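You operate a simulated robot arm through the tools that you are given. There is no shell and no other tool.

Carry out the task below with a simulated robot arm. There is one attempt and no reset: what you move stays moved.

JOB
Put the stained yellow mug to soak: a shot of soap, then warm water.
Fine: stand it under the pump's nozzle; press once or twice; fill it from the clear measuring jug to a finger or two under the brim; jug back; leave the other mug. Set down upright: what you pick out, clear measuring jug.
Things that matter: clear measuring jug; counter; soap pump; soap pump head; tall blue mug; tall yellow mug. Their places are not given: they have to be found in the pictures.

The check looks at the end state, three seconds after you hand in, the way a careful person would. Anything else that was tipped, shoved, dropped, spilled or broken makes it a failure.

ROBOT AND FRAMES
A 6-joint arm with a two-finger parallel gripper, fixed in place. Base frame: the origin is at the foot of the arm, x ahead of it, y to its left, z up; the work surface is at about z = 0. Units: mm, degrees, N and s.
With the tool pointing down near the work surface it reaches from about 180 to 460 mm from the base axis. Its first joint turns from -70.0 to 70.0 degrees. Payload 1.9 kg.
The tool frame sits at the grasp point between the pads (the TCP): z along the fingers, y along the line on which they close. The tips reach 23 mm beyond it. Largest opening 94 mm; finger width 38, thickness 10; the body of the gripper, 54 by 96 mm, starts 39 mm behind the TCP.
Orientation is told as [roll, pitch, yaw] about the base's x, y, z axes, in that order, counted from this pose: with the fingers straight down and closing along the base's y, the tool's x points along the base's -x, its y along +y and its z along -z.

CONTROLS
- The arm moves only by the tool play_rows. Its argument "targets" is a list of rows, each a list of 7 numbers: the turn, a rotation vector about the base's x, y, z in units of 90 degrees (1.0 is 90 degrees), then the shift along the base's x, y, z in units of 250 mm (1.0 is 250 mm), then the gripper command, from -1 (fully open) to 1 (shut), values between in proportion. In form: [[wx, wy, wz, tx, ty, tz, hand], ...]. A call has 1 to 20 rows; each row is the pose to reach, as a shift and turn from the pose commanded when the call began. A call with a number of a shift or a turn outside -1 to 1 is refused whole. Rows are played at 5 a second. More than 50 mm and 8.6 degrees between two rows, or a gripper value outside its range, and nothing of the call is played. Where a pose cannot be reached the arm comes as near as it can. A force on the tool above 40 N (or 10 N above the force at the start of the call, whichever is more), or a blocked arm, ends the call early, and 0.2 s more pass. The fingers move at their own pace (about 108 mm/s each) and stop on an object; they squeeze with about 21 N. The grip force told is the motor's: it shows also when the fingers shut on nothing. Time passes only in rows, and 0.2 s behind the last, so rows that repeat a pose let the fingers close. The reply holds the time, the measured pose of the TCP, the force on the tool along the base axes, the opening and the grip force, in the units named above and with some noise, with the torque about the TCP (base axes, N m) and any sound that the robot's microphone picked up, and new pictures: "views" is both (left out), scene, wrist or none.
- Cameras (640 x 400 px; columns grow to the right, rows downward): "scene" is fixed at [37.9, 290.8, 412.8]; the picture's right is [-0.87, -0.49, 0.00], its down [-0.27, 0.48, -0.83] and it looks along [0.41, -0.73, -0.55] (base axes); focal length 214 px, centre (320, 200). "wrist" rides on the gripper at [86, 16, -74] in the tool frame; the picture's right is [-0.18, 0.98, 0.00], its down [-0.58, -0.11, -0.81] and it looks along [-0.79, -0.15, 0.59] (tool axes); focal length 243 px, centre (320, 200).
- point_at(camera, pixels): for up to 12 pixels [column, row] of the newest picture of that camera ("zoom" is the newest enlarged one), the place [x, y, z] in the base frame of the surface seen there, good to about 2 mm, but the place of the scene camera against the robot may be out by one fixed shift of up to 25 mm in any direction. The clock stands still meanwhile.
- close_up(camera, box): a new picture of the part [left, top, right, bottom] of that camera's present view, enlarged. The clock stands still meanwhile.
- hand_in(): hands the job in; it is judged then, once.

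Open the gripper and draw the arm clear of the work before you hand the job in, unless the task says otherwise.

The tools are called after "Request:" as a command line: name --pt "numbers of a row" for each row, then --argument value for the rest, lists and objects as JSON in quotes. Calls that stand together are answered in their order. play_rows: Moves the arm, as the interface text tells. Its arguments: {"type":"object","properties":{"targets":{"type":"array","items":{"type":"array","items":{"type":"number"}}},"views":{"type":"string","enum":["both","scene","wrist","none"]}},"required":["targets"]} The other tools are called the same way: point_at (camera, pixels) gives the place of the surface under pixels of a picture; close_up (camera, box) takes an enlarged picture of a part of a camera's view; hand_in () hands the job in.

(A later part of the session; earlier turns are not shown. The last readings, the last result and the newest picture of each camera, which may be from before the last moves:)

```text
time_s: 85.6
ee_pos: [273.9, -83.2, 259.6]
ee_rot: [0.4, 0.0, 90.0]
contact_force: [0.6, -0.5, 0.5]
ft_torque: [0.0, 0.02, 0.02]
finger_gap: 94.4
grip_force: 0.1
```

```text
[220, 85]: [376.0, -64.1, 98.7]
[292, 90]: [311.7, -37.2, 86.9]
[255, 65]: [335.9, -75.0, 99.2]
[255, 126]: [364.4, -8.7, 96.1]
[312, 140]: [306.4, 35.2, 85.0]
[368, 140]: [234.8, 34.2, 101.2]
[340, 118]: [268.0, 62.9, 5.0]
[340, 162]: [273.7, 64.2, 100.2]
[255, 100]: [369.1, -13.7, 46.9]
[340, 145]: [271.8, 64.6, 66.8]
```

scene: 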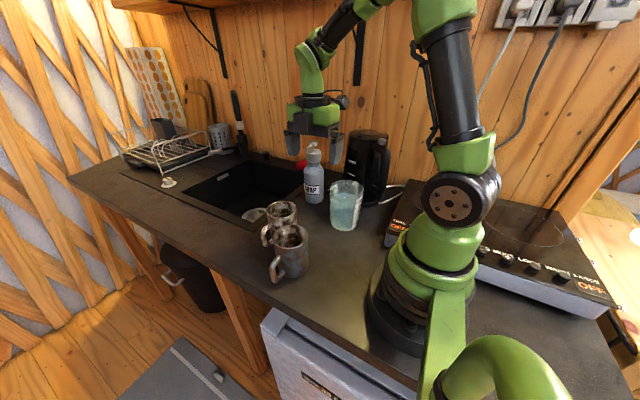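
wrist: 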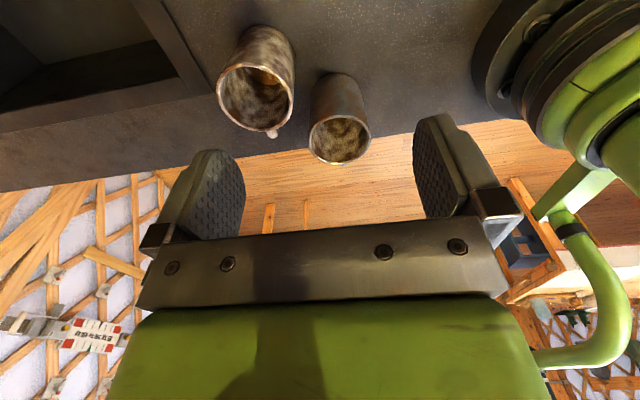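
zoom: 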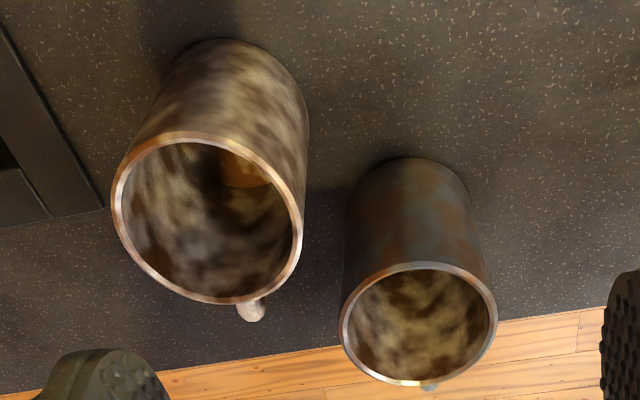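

Inside the yellow mug an orange pool of soap shows at its bottom (zoom (240,170)). Now I turn to yaw 112.5° (across the jug's flats), lean 10° toward +y and go to a spot before the jug at z=160.

Request:
play_rows --pt "-0.0274 -0.0055 0.0624 -0.076 -0.022 -0.06 -1" --pt "-0.0549 -0.0109 0.1247 -0.152 -0.045 -0.14 -1" --pt "-0.0823 -0.0164 0.1871 -0.228 -0.067 -0.25 -1" --pt "-0.1097 -0.0218 0.2494 -0.304 -0.089 -0.36 -1" --pt "-0.1097 -0.0218 0.2494 -0.304 -0.089 -0.398 -1" --pt "-0.1097 -0.0218 0.2494 -0.304 -0.089 -0.398 -1" --views "both"

```text
time_s: 87.0
ee_pos: [198.0, -105.4, 158.8]
ee_rot: [0.4, 10.0, 112.5]
contact_force: [-0.2, 0.7, 0.2]
ft_torque: [0.0, -0.01, 0.03]
finger_gap: 94.1
grip_force: 0.1
```

scene: 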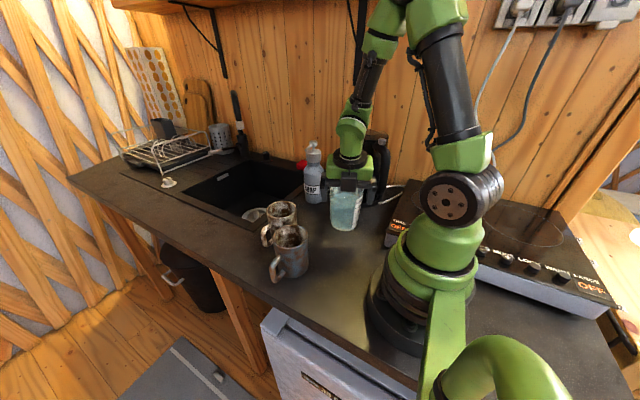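
wrist: 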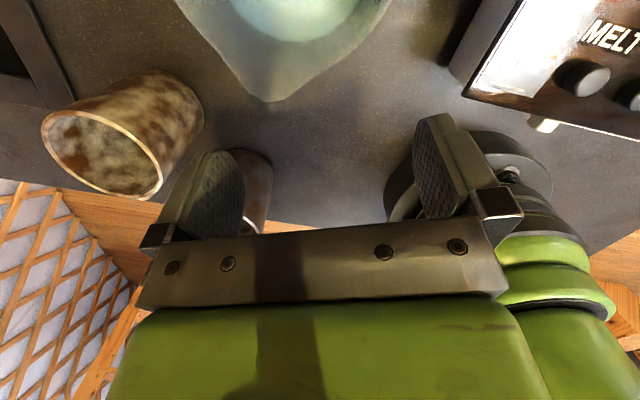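

The spout's tip shows at (268,99). I measure it and the rim near it to fix the jug's axis.

Request:
point_at --camera "wrist" --pixels '[[268, 100], [262, 97], [275, 97], [240, 75], [310, 78], [215, 40], [345, 45], [195, 15], [375, 15], [225, 55], [330, 60], [268, 90]]'

Request:
close_up --camera "wrist" --box '[160, 0, 420, 160]'

```text
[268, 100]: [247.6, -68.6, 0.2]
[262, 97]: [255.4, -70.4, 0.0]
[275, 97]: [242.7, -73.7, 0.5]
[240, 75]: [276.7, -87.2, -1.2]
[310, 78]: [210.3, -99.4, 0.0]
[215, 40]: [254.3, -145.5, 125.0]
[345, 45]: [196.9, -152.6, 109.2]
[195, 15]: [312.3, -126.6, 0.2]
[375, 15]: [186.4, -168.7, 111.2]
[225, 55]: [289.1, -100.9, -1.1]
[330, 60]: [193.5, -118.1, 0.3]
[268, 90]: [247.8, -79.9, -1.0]
```

```text
2.46 times, centred on (290, 80) of wrist
```

zoom: 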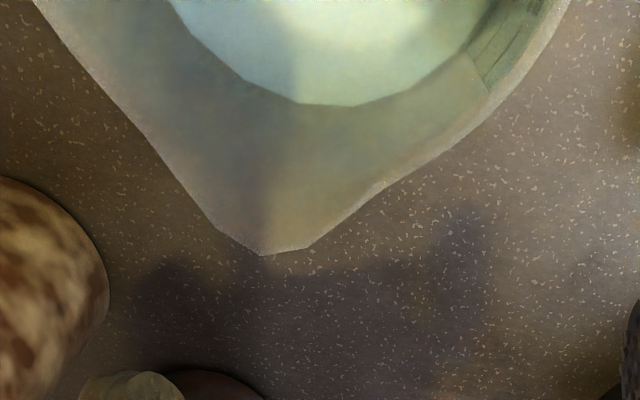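

The spout tip computes to (229.8,-124.1) and the handle is at x≈230, so the jug's axis is x≈230. I go down to z=103 here, in front of the spout.

Request:
play_rows --pt "0 0 0 -0.002 0 -0.08 -1" --pt "0 0 0 -0.002 0 -0.16 -1" --pt "0 0 0 -0.002 0 -0.223 -1" --pt "0 0 0 -0.002 0 -0.223 -1" --views "both"

Request:
close_up --camera "wrist" --box '[120, 0, 520, 250]'

Request:
close_up --camera "scene" --box '[300, 110, 420, 240]'

```text
time_s: 88.0
ee_pos: [198.0, -105.4, 102.7]
ee_rot: [0.4, 10.0, 112.5]
contact_force: [0.3, 0.1, 0.1]
ft_torque: [-0.04, 0.03, -0.01]
finger_gap: 93.7
grip_force: 0.1
```

scene: 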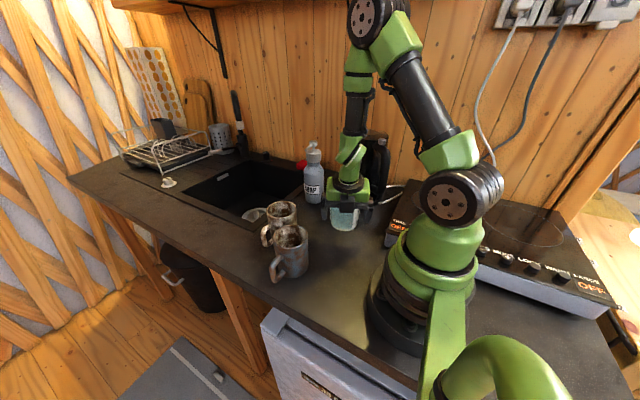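
wrist: 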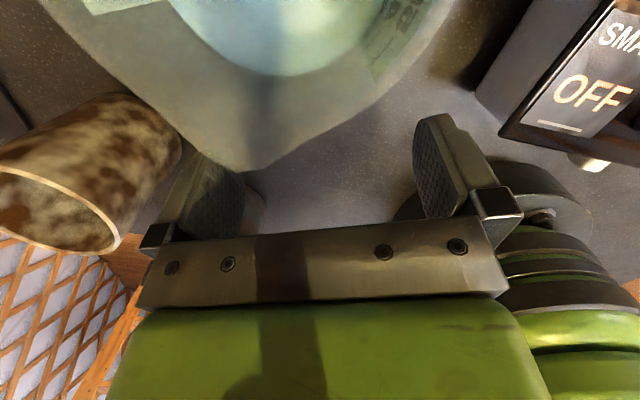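

```text
1.60 times, centred on (320, 125) of wrist
```

zoom: 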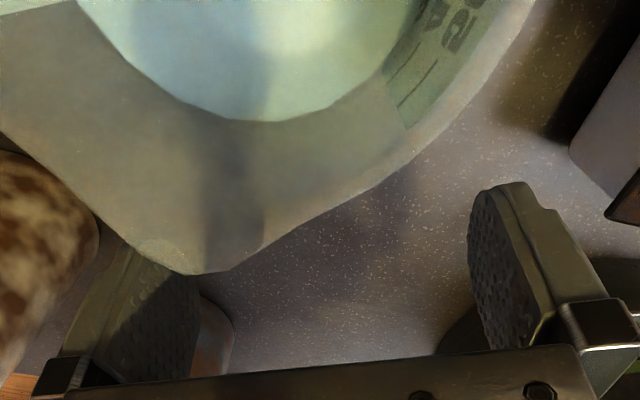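

```text
3.08 times, centred on (360, 175) of scene
```

zoom: 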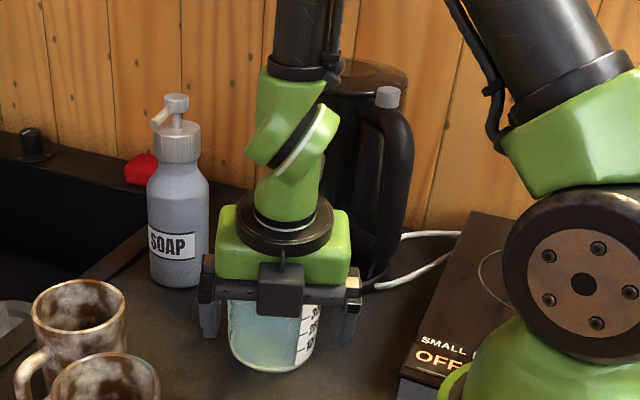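

The fingers straddle the spout's front with room on both sides. I slide 45 mm toward the jug along the grip line and check the forces.

Request:
play_rows --pt "0 0 0 0.0172 -0.0416 0 -1" --pt "0 0 0 0.0345 -0.0832 0 -1" --pt "0 0 0 0.0517 -0.1247 0 -1" --pt "0 0 0 0.0689 -0.1663 0 -1" --pt "0 0 0 0.0689 -0.1663 0 -1" --views "both"

Request:
close_up --camera "wrist" --box '[120, 0, 520, 250]'

```text
time_s: 89.2
ee_pos: [216.0, -148.1, 103.6]
ee_rot: [0.4, 10.0, 112.4]
contact_force: [0.2, -0.1, 1.1]
ft_torque: [0.02, 0.01, 0.01]
finger_gap: 93.7
grip_force: 0.0
```

scene: 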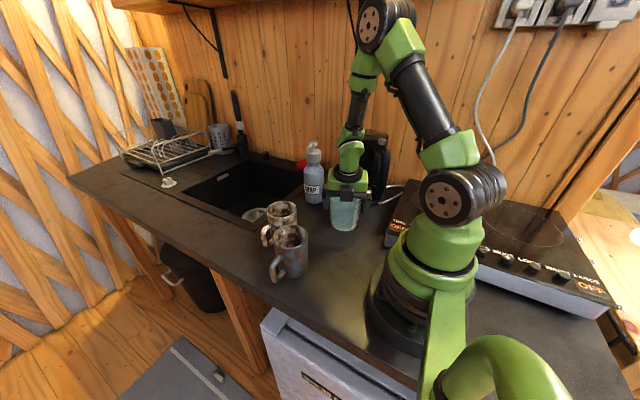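
wrist: 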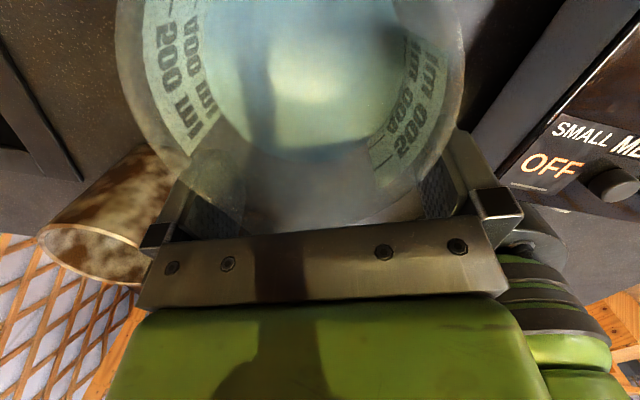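

```text
1.60 times, centred on (320, 125) of wrist
```

zoom: 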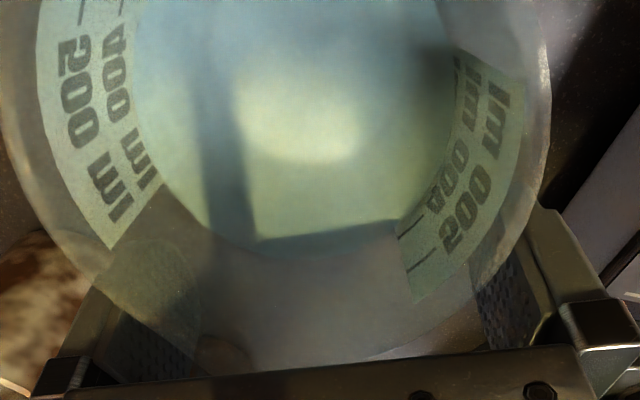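

No contact yet, and the jug sits centred between the fingers. I go on 27 mm in 3 mm steps.

Request:
play_rows --pt "0 0 0 0.0046 -0.0111 0 -1" --pt "0 0 0 0.0092 -0.0222 0 -1" --pt "0 0 0 0.0138 -0.0333 0 -1" --pt "0 0 0 0.0184 -0.0444 0 -1" --pt "0 0 0 0.023 -0.0554 0 -1" --pt "0 0 0 0.0276 -0.0665 0 -1" --pt "0 0 0 0.0322 -0.0776 0 -1" --pt "0 0 0 0.0368 -0.0887 0 -1" --views "both"

Request:
close_up --camera "scene" --box '[300, 110, 420, 240]'

```text
time_s: 91.0
ee_pos: [223.7, -168.0, 102.5]
ee_rot: [0.4, 10.0, 112.3]
contact_force: [-0.3, 0.0, -0.4]
ft_torque: [0.01, 0.0, 0.0]
finger_gap: 93.9
grip_force: 0.0
```

scene: 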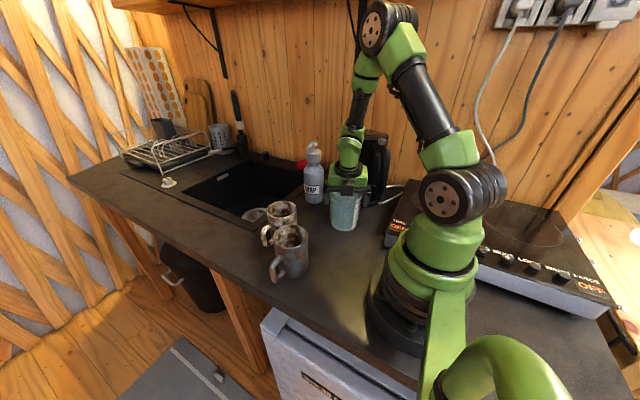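
wrist: 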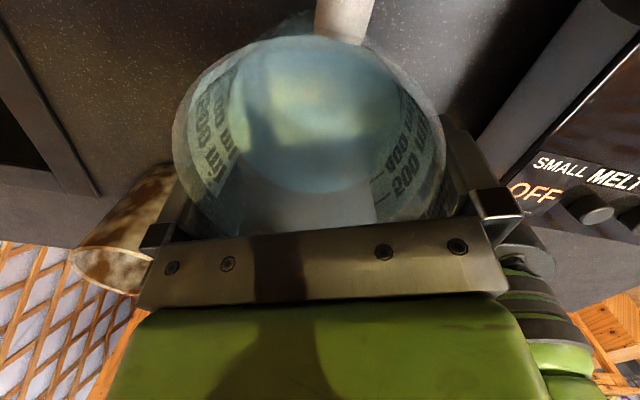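

```text
3.08 times, centred on (360, 175) of scene
```

zoom: 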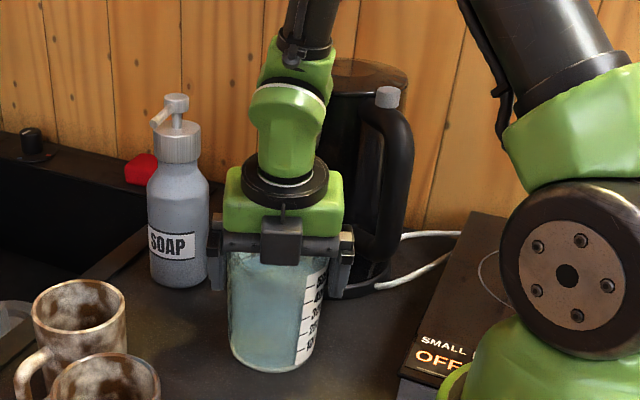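

Still no contact. I go on another 14 mm in 2 mm steps.

Request:
play_rows --pt "0 0 0 0.0031 -0.0074 0 -1" --pt "0 0 0 0.0061 -0.0148 0 -1" --pt "0 0 0 0.0092 -0.0222 0 -1" --pt "0 0 0 0.0122 -0.0296 0 -1" --pt "0 0 0 0.0153 -0.037 0 -1" --pt "0 0 0 0.0184 -0.0444 0 -1" --pt "0 0 0 0.0214 -0.0517 0 -1" --views "wrist"

Request:
close_up --camera "wrist" --box '[120, 0, 520, 250]'

```text
time_s: 92.6
ee_pos: [230.2, -181.3, 104.5]
ee_rot: [0.4, 9.9, 112.5]
contact_force: [0.2, 0.1, 0.1]
ft_torque: [0.0, 0.0, -0.02]
finger_gap: 94.1
grip_force: 0.0
```

wrist: 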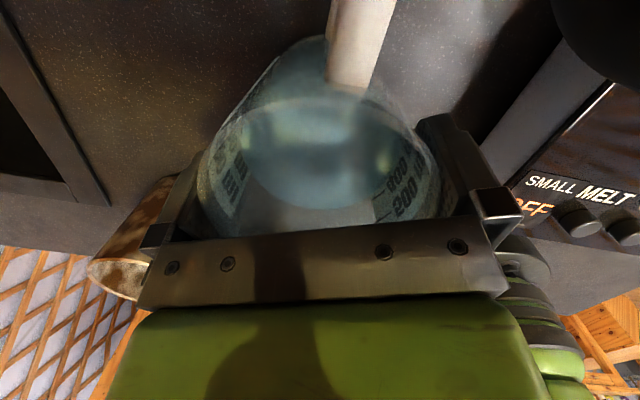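

```text
1.60 times, centred on (320, 125) of wrist
```

zoom: 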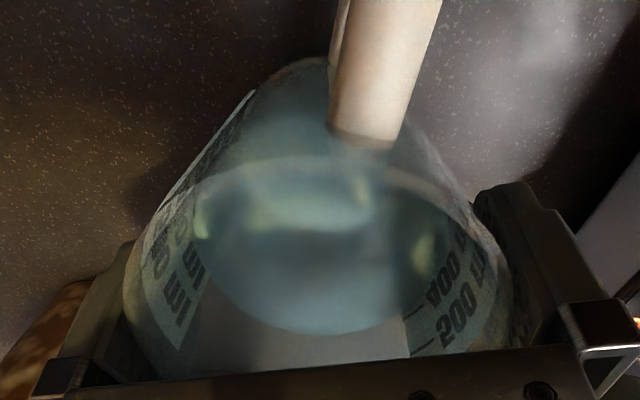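

The hand is around the jug with no contact, TCP within 3 mm of the jug's axis. I close on the body.

Request:
play_rows --pt "0 0 0 0 0 0 -0.9" --pt "0 0 0 0 0 0 0" --pt "0 0 0 0 0 0 1" --pt "0 0 0 0 0 0 1" --pt "0 0 0 0 0 0 1" --views "wrist"

```text
time_s: 93.8
ee_pos: [229.7, -182.8, 103.4]
ee_rot: [0.5, 10.0, 112.5]
contact_force: [0.1, 0.5, -0.1]
ft_torque: [0.01, -0.05, -0.01]
finger_gap: 89.8
grip_force: 20.8
```

wrist: 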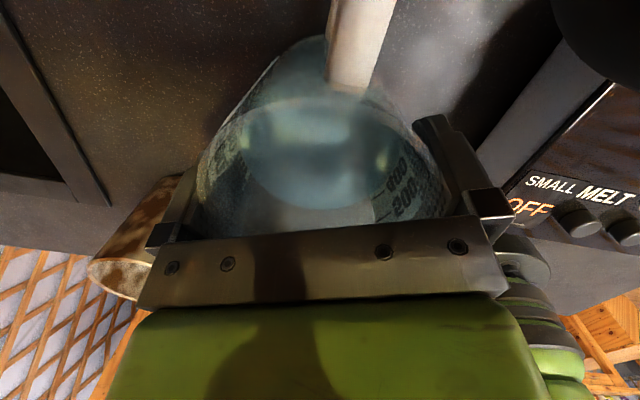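

Gripped at 89.8 mm with 20.8 N. I lift 10 mm slowly and read the load.

Request:
play_rows --pt "0 0 0 0 0 0.01 1" --pt "0 0 0 0 0 0.02 1" --pt "0 0 0 0 0 0.03 1" --pt "0 0 0 0 0 0.04 1" --pt "0 0 0 0 0 0.04 1" --views "both"

Request:
close_up --camera "scene" --box '[300, 110, 420, 240]'

```text
time_s: 95.0
ee_pos: [227.3, -182.1, 113.5]
ee_rot: [0.4, 10.0, 112.4]
contact_force: [-0.2, 0.3, -1.1]
ft_torque: [0.02, 0.02, -0.01]
finger_gap: 89.7
grip_force: 20.9
```

scene: 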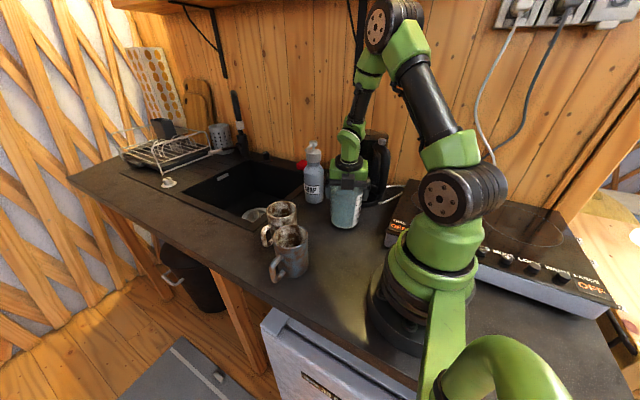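
wrist: 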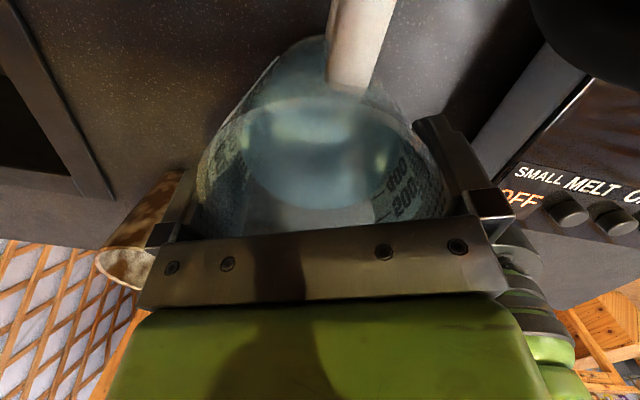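

```text
3.08 times, centred on (360, 175) of scene
```

zoom: 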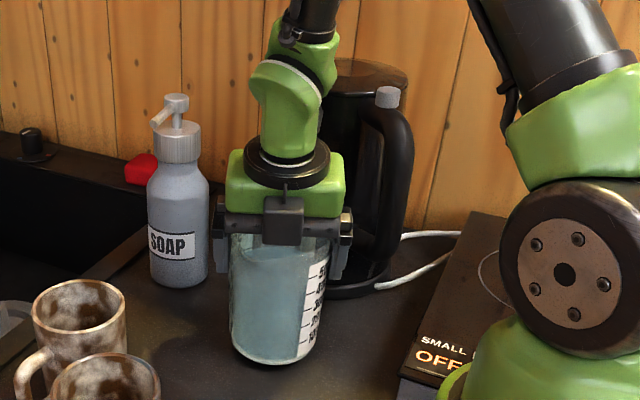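

The load is only about 1 N and the jug hangs level and steady. I lift it to 105 mm clear of the counter and carry it slowly to the near side of the mug, spout leading.

Request:
play_rows --pt "0 0 0 0 0 0.07 1" --pt "0 0 0 0 0 0.15 1" --pt "0 0 0 0 0 0.23 1" --pt "0 0 0 0 0 0.31 1" --pt "0 0 0 0 0 0.38 1" --pt "0 0 0 0.05 0.03 0.38 1" --pt "0 0 0 0.12 0.065 0.38 1" --pt "0 0 0 0.2 0.107 0.38 1" --pt "0 0 0 0.28 0.15 0.38 1" --pt "0 0 0 0.36 0.193 0.38 1" --pt "0 0 0 0.43 0.23 0.38 1" --pt "0 0 0 0.484 0.256 0.38 1" --pt "0 0 0 0.484 0.256 0.38 1" --views "both"

Request:
close_up --camera "scene" --box '[230, 90, 380, 270]'

```text
time_s: 97.8
ee_pos: [349.2, -117.7, 208.0]
ee_rot: [0.3, 9.9, 112.5]
contact_force: [-0.4, 0.5, -1.2]
ft_torque: [0.02, -0.01, -0.01]
finger_gap: 89.5
grip_force: 20.7
```

scene: 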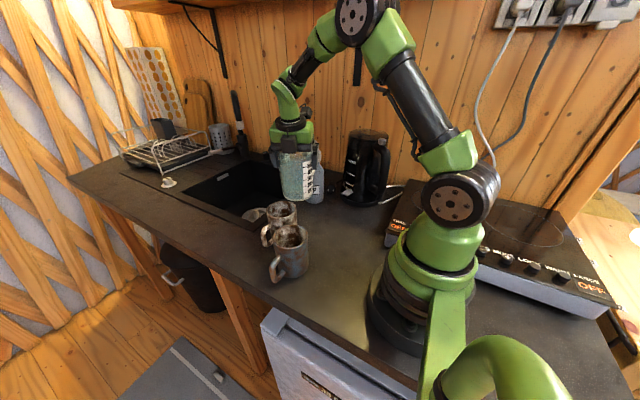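
wrist: 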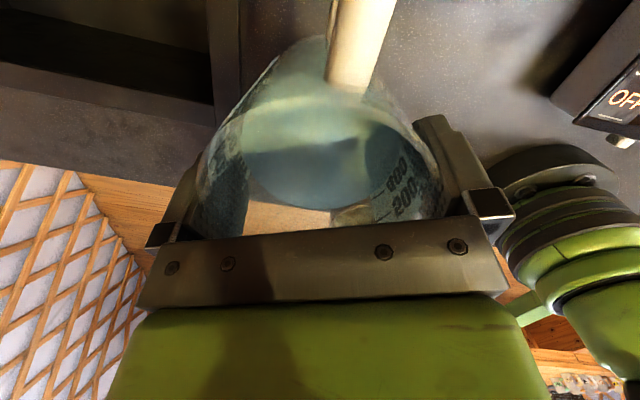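

```text
2.22 times, centred on (305, 180) of scene
```

zoom: 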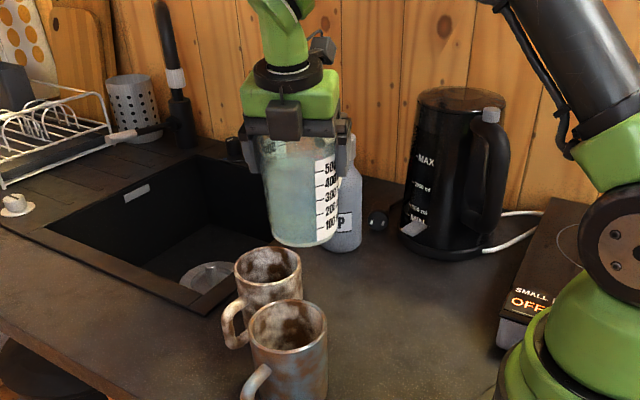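

The jug hangs level before the mug. I now begin tilting toward +y about the spout, to 24° in 4° steps, while lowering the spout to about 48 mm above the mug's brim.

Request:
play_rows --pt "-0.0444 0 0 0 0.004 -0.038 1" --pt "-0.0889 0 0 0 0.0112 -0.0732 1" --pt "-0.1333 0 0 0 0.0156 -0.116 1" --pt "-0.1778 0 0 0 0.0132 -0.1584 1" --pt "-0.2222 0 0 0 0.0116 -0.1932 1" --pt "-0.2667 0 0 0 0.0116 -0.2316 1" --pt "-0.2667 0 0 0 0.0116 -0.2316 1" --views "both"

Request:
close_up --camera "scene" --box '[230, 110, 380, 270]'

```text
time_s: 99.4
ee_pos: [350.4, -115.0, 149.4]
ee_rot: [11.0, 31.9, 116.2]
contact_force: [0.4, 0.6, -2.6]
ft_torque: [0.03, 0.01, -0.02]
finger_gap: 89.7
grip_force: 20.8
```

scene: 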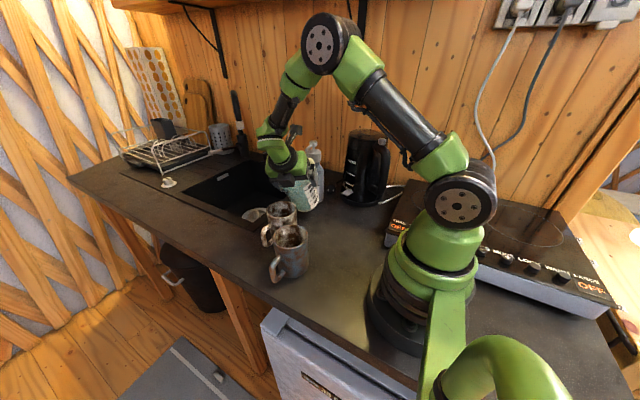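
wrist: 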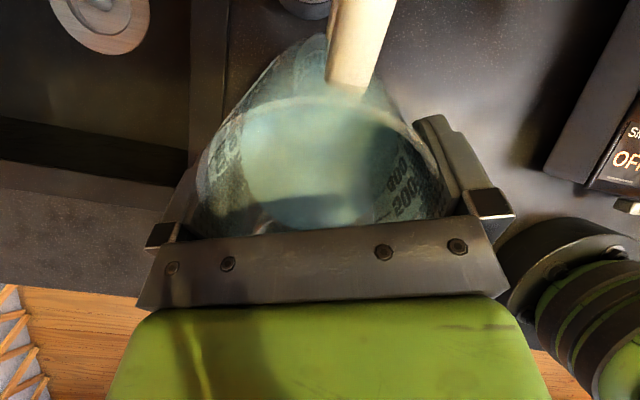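

```text
2.50 times, centred on (305, 190) of scene
```

zoom: 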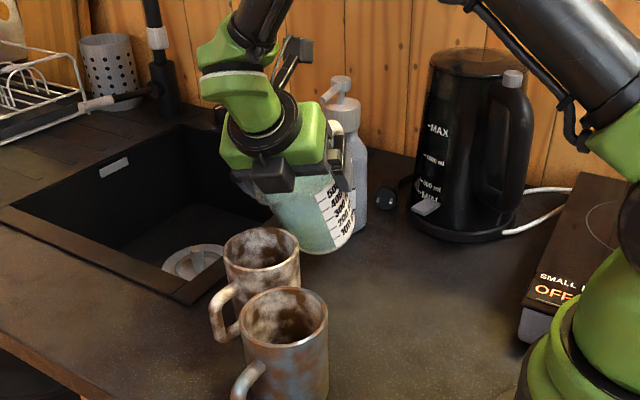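

All is steady at 24°. I go on slowly to 34°, keeping the spout about 12 mm short of the mug's centre, and watch for the stream.

Request:
play_rows --pt "-0.0222 0 0 0 0.0006 -0.003 1" --pt "-0.0444 0 0 0 0.0012 -0.0064 1" --pt "-0.0667 0 0 0 0.0024 -0.0136 1" --pt "-0.0889 0 0 0 0.0036 -0.0132 1" --pt "-0.1111 0 0 0 0.0056 -0.0084 1" --pt "-0.1111 0 0 0 0.0056 -0.0084 1" --views "both"

Request:
close_up --camera "scene" --box '[250, 150, 350, 250]'

```text
time_s: 100.8
ee_pos: [351.8, -114.2, 149.0]
ee_rot: [16.8, 40.8, 119.8]
contact_force: [-0.4, 0.4, -1.6]
ft_torque: [0.07, -0.01, -0.03]
finger_gap: 89.7
grip_force: 20.3
```

scene: 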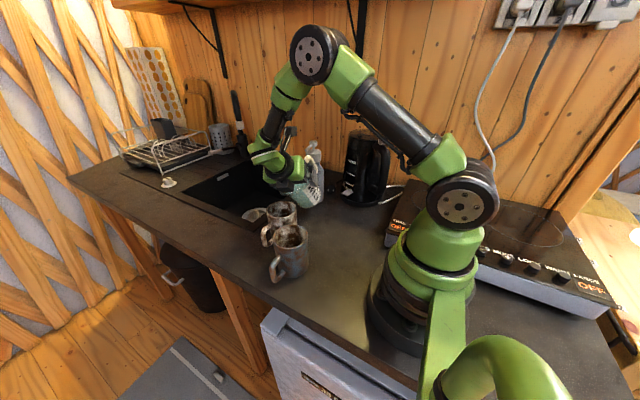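
wrist: 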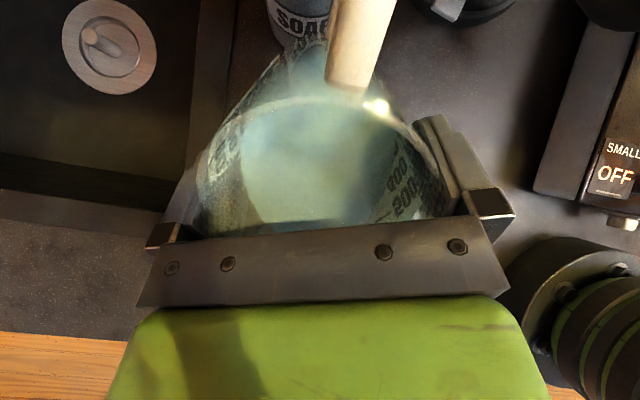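

```text
4.00 times, centred on (300, 200) of scene
```

zoom: 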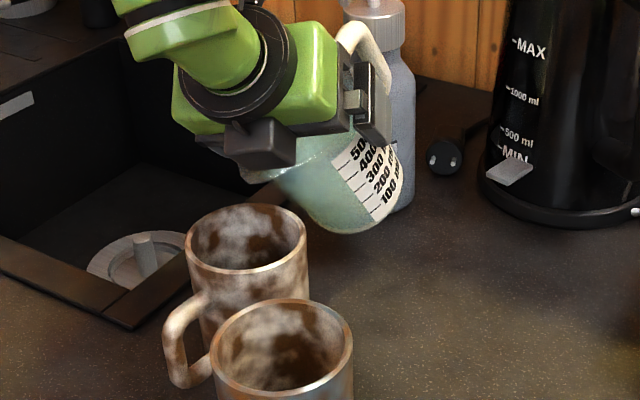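

No water has come yet at 34°. I go on to 40° and hold a moment.

Request:
play_rows --pt "-0.0222 0 0 0 0.002 0.0064 1" --pt "-0.0444 0 0 0 0.004 0.0128 1" --pt "-0.0667 0 0 0 0.0064 0.0172 1" --pt "-0.0667 0 0 0 0.0064 0.0172 1" --views "both"

Request:
close_up --camera "scene" --box '[250, 150, 350, 250]'

```text
time_s: 101.8
ee_pos: [350.1, -111.6, 153.2]
ee_rot: [21.0, 45.9, 122.8]
contact_force: [0.9, -0.7, -1.1]
ft_torque: [0.03, -0.01, 0.01]
finger_gap: 89.9
grip_force: 20.8
```

scene: 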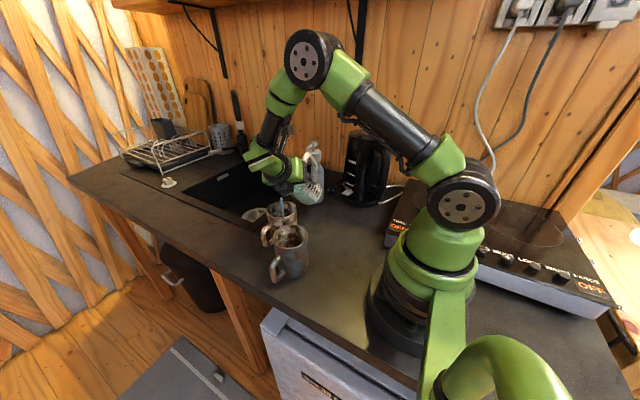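
wrist: 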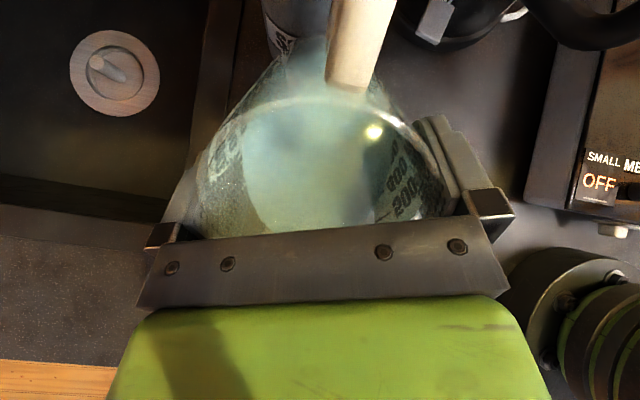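

```text
4.00 times, centred on (300, 200) of scene
```

zoom: 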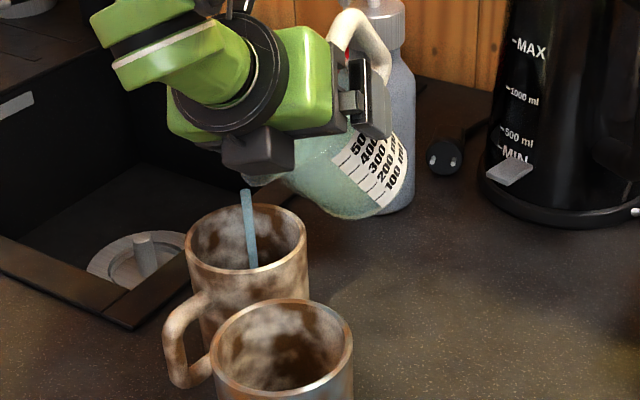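

A thin stream runs into the middle of the mug (zoom (245,190) to (252,268)). I hold this tilt and watch the level rise.

Request:
play_rows --pt "0 0 0 0 0 0 1" --pt "0 0 0 0 0 0 1" --pt "0 0 0 0 0 0 1" --pt "0 0 0 0 0 0 1" --pt "0 0 0 0 0 0 1" --views "scene"

Request:
close_up --camera "scene" --box '[250, 150, 350, 250]'

```text
time_s: 103.0
ee_pos: [349.8, -111.8, 153.0]
ee_rot: [21.1, 45.8, 122.6]
contact_force: [0.6, -0.4, -1.3]
ft_torque: [0.04, -0.03, -0.01]
finger_gap: 90.1
grip_force: 21.0
```

scene: 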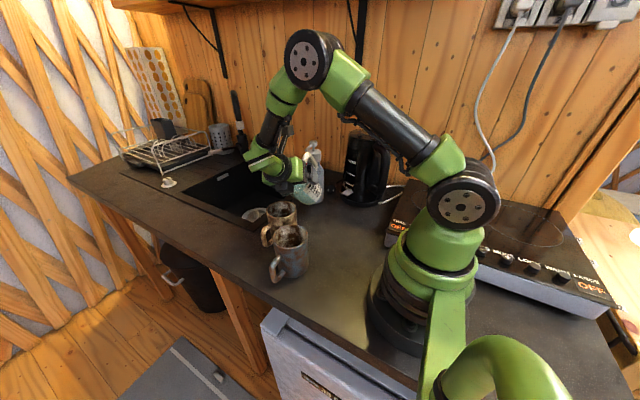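

```text
4.00 times, centred on (300, 200) of scene
```

zoom: 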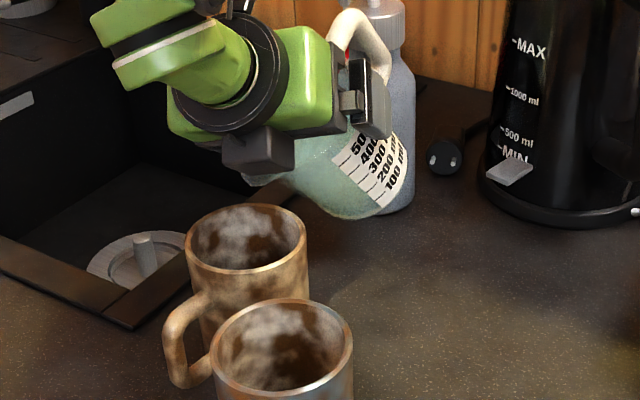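

The stream stopped by itself: the jug is level with its lip at this tilt, and nothing went astray. I go on to 45° and hold.

Request:
play_rows --pt "-0.0222 0 0 0 0.003 0.0044 1" --pt "-0.0444 0 0 0 0.006 0.0088 1" --pt "-0.0556 0 0 0 0.0078 0.011 1" --pt "-0.0556 0 0 0 0.0078 0.011 1" --pt "-0.0556 0 0 0 0.0078 0.011 1" --pt "-0.0556 0 0 0 0.0078 0.011 1" --views "scene"

Request:
close_up --camera "scene" --box '[250, 150, 350, 250]'

```text
time_s: 104.4
ee_pos: [349.0, -110.8, 156.3]
ee_rot: [25.3, 50.0, 125.9]
contact_force: [0.1, -0.7, -1.4]
ft_torque: [0.07, -0.01, -0.01]
finger_gap: 89.8
grip_force: 20.9
```

scene: 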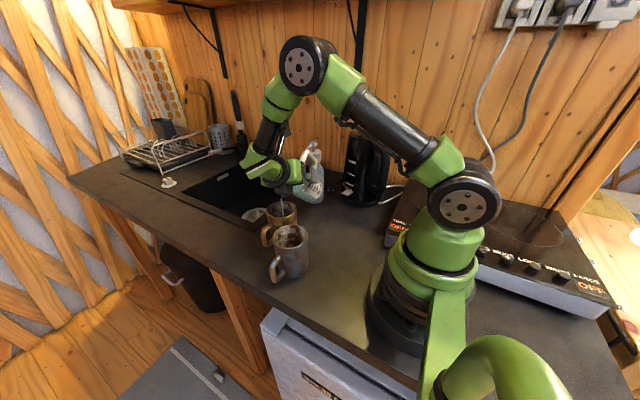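

```text
4.00 times, centred on (300, 200) of scene
```

zoom: 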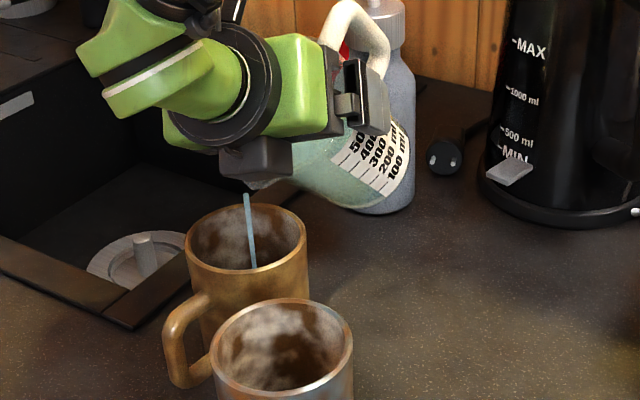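

Still running into the mug. I hold on until this stream stops too.

Request:
play_rows --pt "0 0 0 0 0 0 1" --pt "0 0 0 0 0 0 1" --pt "0 0 0 0 0 0 1" --pt "0 0 0 0 0 0 1" --pt "0 0 0 0 0 0 1" --pt "0 0 0 0 0 0 1" --views "scene"

Request:
close_up --camera "scene" --box '[250, 150, 350, 250]'

```text
time_s: 105.8
ee_pos: [350.3, -109.6, 155.4]
ee_rot: [25.3, 49.9, 125.8]
contact_force: [0.7, -0.3, -1.2]
ft_torque: [0.06, -0.01, 0.02]
finger_gap: 89.9
grip_force: 21.2
```

scene: 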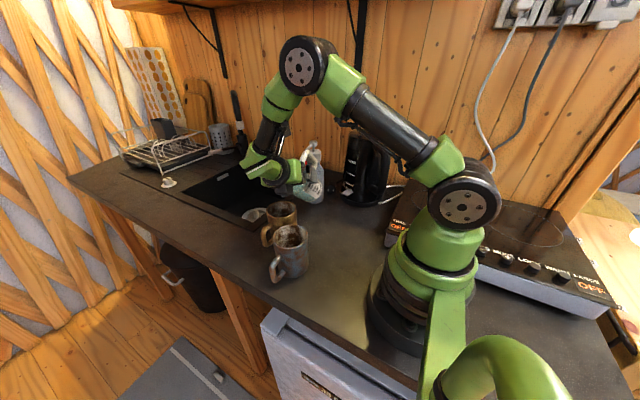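

```text
4.00 times, centred on (300, 200) of scene
```

zoom: 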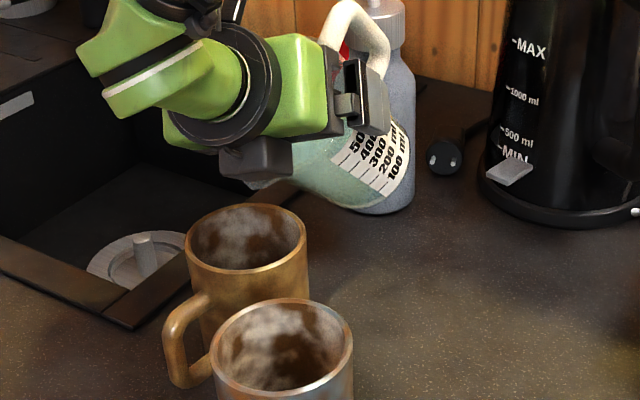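

Stopped again; the level isn't yet in sight. I go on to 50° and hold.

Request:
play_rows --pt "-0.0139 0 0 0 0.0024 0.004 1" --pt "-0.0278 0 0 0 0.0046 0.008 1" --pt "-0.0417 0 0 0 0.007 0.0108 1" --pt "-0.0556 0 0 0 0.0094 0.0132 1" --pt "-0.0556 0 0 0 0.0094 0.0132 1" --pt "-0.0556 0 0 0 0.0094 0.0132 1" --pt "-0.0556 0 0 0 0.0094 0.0132 1" --pt "-0.0556 0 0 0 0.0094 0.0132 1" --pt "-0.0556 0 0 0 0.0094 0.0132 1" --views "scene"

Request:
close_up --camera "scene" --box '[250, 150, 350, 250]'

```text
time_s: 107.8
ee_pos: [349.8, -106.2, 158.0]
ee_rot: [30.4, 54.0, 129.7]
contact_force: [0.0, -0.4, -1.1]
ft_torque: [0.06, 0.05, 0.04]
finger_gap: 89.5
grip_force: 21.2
```

scene: 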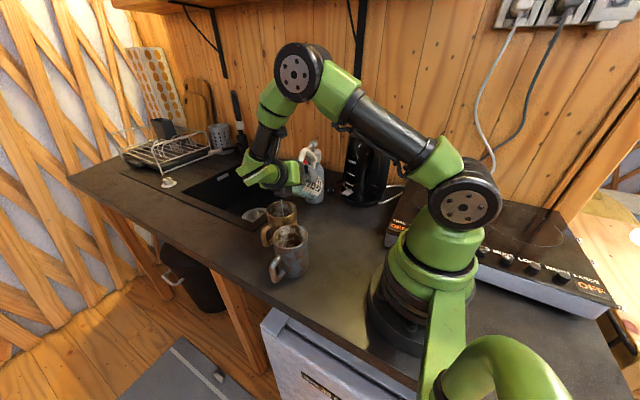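

```text
4.00 times, centred on (300, 200) of scene
```

zoom: 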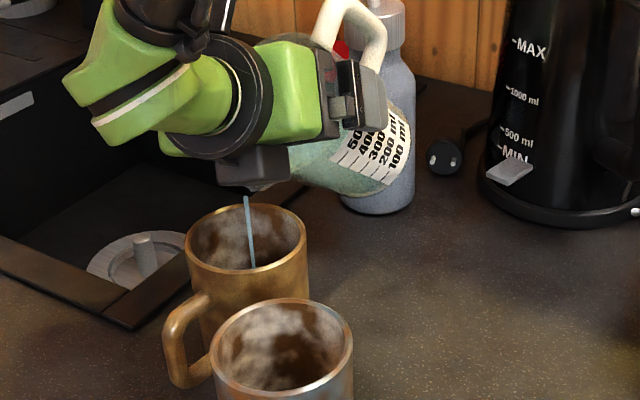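

Still running. I hold for another 1.2 s and look into the mug again.

Request:
play_rows --pt "0 0 0 0 0 0 1" --pt "0 0 0 0 0 0 1" --pt "0 0 0 0 0 0 1" --pt "0 0 0 0 0 0 1" --pt "0 0 0 0 0 0 1" --pt "0 0 0 0 0 0 1" --views "scene"

Request:
close_up --camera "scene" --box '[265, 180, 325, 240]'

Request:
point_at --camera "scene" --pixels '[[282, 212], [284, 216], [280, 208], [288, 214], [278, 214], [275, 210], [292, 208], [284, 203], [282, 218], [297, 210], [268, 212], [283, 218]]'

```text
time_s: 109.2
ee_pos: [350.6, -108.2, 159.5]
ee_rot: [30.2, 53.9, 129.8]
contact_force: [0.0, 0.1, -0.7]
ft_torque: [0.09, -0.01, 0.01]
finger_gap: 89.6
grip_force: 21.3
```

scene: 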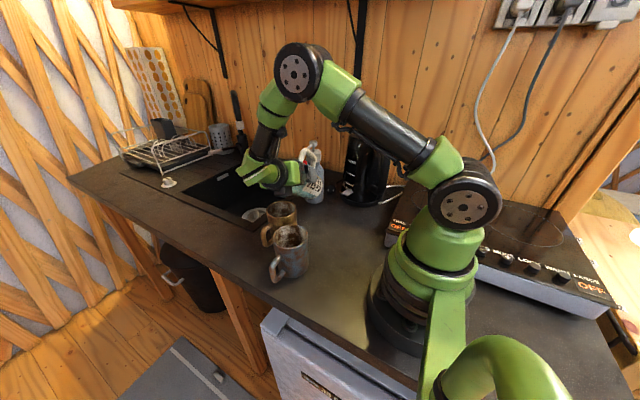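

```text
6.67 times, centred on (295, 210) of scene
```

zoom: 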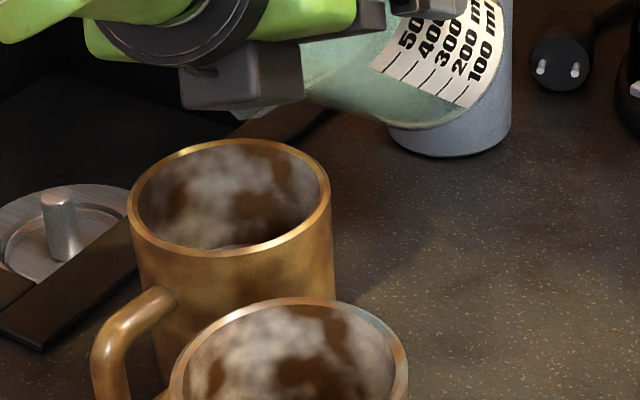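

```text
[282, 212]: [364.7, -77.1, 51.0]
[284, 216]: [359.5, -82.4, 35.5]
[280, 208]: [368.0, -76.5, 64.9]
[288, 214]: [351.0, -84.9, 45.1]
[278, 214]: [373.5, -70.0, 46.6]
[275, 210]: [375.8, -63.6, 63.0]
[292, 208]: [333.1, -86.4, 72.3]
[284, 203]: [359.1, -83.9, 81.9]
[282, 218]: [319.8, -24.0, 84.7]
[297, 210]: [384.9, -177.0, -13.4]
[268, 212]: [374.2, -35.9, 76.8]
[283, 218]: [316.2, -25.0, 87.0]
```

The stream stopped again; a dark edge of water just shows at the bottom (zoom (240,246)), level about 50 mm up. I go on to 54° and hold.

Request:
play_rows --pt "-0.0111 0 0 0 0.0022 0.0028 1" --pt "-0.0222 0 0 0 0.0044 0.0056 1" --pt "-0.0333 0 0 0 0.0066 0.0084 1" --pt "-0.0444 0 0 0 0.0088 0.0112 1" --pt "-0.0444 0 0 0 0.0088 0.0112 1" --pt "-0.0444 0 0 0 0.0088 0.0112 1" --pt "-0.0444 0 0 0 0.0088 0.0112 1" --pt "-0.0444 0 0 0 0.0088 0.0112 1" --pt "-0.0444 0 0 0 0.0088 0.0112 1" --pt "-0.0444 0 0 0 0.0088 0.0112 1" --pt "-0.0444 0 0 0 0.0088 0.0112 1" --views "scene"

Request:
close_up --camera "scene" --box '[265, 180, 325, 240]'

```text
time_s: 111.6
ee_pos: [349.9, -105.9, 162.5]
ee_rot: [35.0, 56.9, 133.7]
contact_force: [0.7, -0.2, -0.6]
ft_torque: [0.06, 0.0, 0.01]
finger_gap: 89.9
grip_force: 21.1
```

scene: 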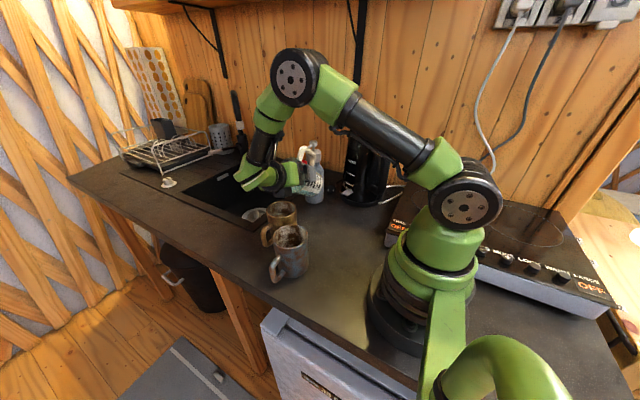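

```text
6.67 times, centred on (295, 210) of scene
```

zoom: 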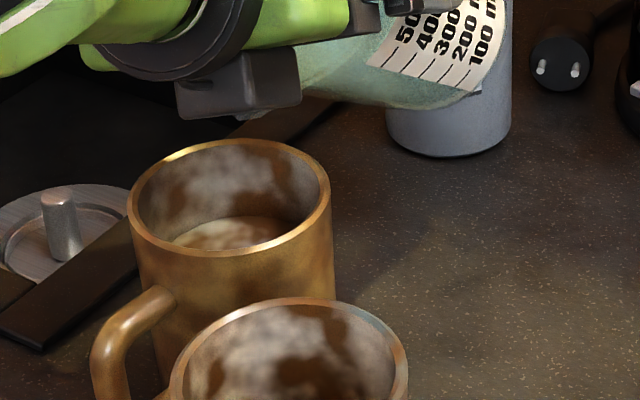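

Now the water's surface shows (zoom (230,235)), and the stream has stopped. I measure its height against the brim.

Request:
point_at --camera "zoom" --pixels '[[230, 235], [210, 240], [250, 228], [200, 235], [230, 245], [270, 235], [235, 220], [230, 148], [160, 160], [300, 155], [240, 249], [145, 200]]'

```text
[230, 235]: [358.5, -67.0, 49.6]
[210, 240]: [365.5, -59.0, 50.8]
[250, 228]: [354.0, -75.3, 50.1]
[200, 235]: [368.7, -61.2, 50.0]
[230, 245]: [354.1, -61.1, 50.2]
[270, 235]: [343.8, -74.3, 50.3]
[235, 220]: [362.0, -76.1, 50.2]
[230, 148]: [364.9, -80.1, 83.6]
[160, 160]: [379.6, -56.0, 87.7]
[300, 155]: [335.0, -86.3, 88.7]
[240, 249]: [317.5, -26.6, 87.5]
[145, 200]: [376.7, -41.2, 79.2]
```

The surface stands at 50, the brim at 88 (same scale): 37 mm under the brim. Some 10–12 mm more are wanted, so I add 3° and hold till it stops.

Request:
play_rows --pt "-0.0111 0 0 0 0.0024 0.003 1" --pt "-0.0222 0 0 0 0.0048 0.006 1" --pt "-0.0333 0 0 0 0.0072 0.0092 1" --pt "-0.0333 0 0 0 0.0072 0.0092 1" --pt "-0.0333 0 0 0 0.0072 0.0092 1" --pt "-0.0333 0 0 0 0.0072 0.0092 1" --pt "-0.0333 0 0 0 0.0072 0.0092 1" --pt "-0.0333 0 0 0 0.0072 0.0092 1" --pt "-0.0333 0 0 0 0.0072 0.0092 1" --pt "-0.0333 0 0 0 0.0072 0.0092 1" --views "scene"

Request:
close_up --camera "scene" --box '[265, 180, 325, 240]'

Request:
point_at --camera "zoom" --pixels '[[230, 235], [210, 235], [250, 225], [200, 228], [270, 225], [235, 215], [230, 205], [230, 148], [160, 160], [300, 155]]'

```text
time_s: 113.8
ee_pos: [351.2, -104.1, 164.5]
ee_rot: [39.0, 59.0, 137.1]
contact_force: [-0.7, 0.0, -1.3]
ft_torque: [0.04, 0.01, 0.0]
finger_gap: 89.8
grip_force: 21.2
```

scene: 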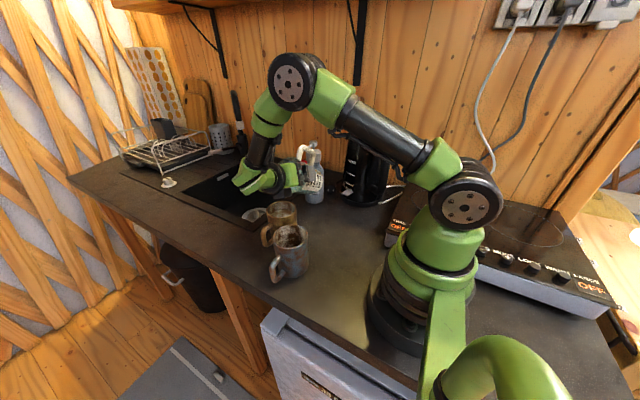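

```text
6.67 times, centred on (295, 210) of scene
```

zoom: 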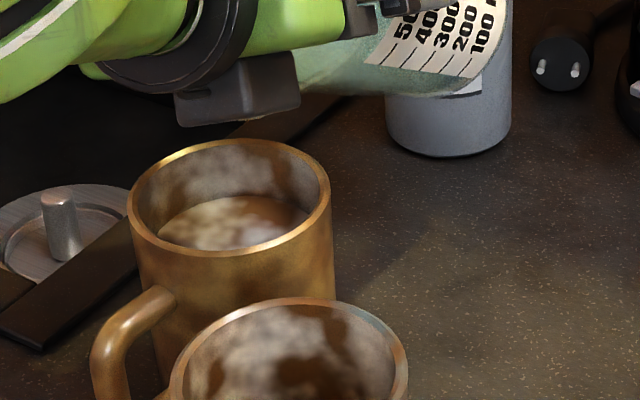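

```text
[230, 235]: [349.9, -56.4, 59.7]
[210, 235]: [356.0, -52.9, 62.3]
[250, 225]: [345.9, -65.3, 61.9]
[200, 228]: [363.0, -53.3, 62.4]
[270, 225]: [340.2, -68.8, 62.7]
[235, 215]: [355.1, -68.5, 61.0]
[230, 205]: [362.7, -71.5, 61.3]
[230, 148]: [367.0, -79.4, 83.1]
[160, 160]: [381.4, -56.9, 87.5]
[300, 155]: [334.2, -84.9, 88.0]
```

The water now stands 26 mm under the brim and the stream has stopped, which is the wanted level. I tilt the jug back upright the same way, raising it clear of the mug.

Request:
play_rows --pt "0.0333 0 0 0 -0.007 -0.008 1" --pt "0.0667 0 0 0 -0.014 -0.0164 1" --pt "0.1333 0 0 0 -0.0252 -0.028 1" --pt "0.2 0 0 0 -0.0344 -0.0368 1" --pt "0.2667 0 0 0 -0.0408 -0.0464 1" --pt "0.3333 0 0 0 -0.0444 -0.0324 1" --pt "0.4 0 0 0 -0.0452 0.0012 1" --pt "0.4667 0 0 0 -0.0432 0.0552 1" --pt "0.5333 0 0 0 -0.0548 0.1172 1" --pt "0.6 0 0 0 -0.0636 0.176 1" --pt "0.6333 0 0 0 -0.0588 0.1796 1" --pt "0.6333 0 0 0 -0.0588 0.1796 1" --views "both"

Request:
close_up --camera "scene" --box '[240, 130, 360, 250]'

```text
time_s: 116.4
ee_pos: [350.8, -118.5, 208.8]
ee_rot: [0.5, 9.9, 112.4]
contact_force: [-0.4, -0.1, -1.2]
ft_torque: [0.05, 0.01, -0.01]
finger_gap: 89.5
grip_force: 21.1
```

scene: 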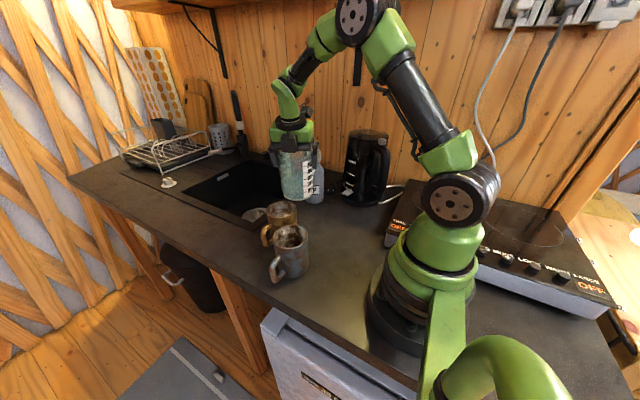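
wrist: 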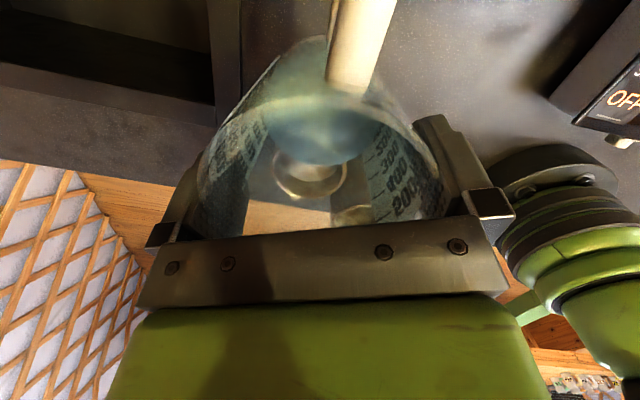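

```text
3.33 times, centred on (300, 190) of scene
```

zoom: 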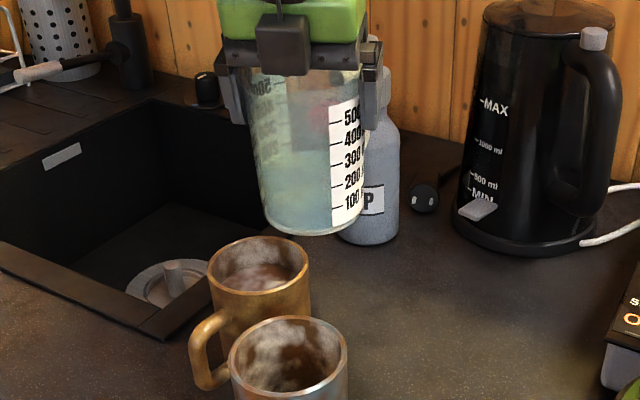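

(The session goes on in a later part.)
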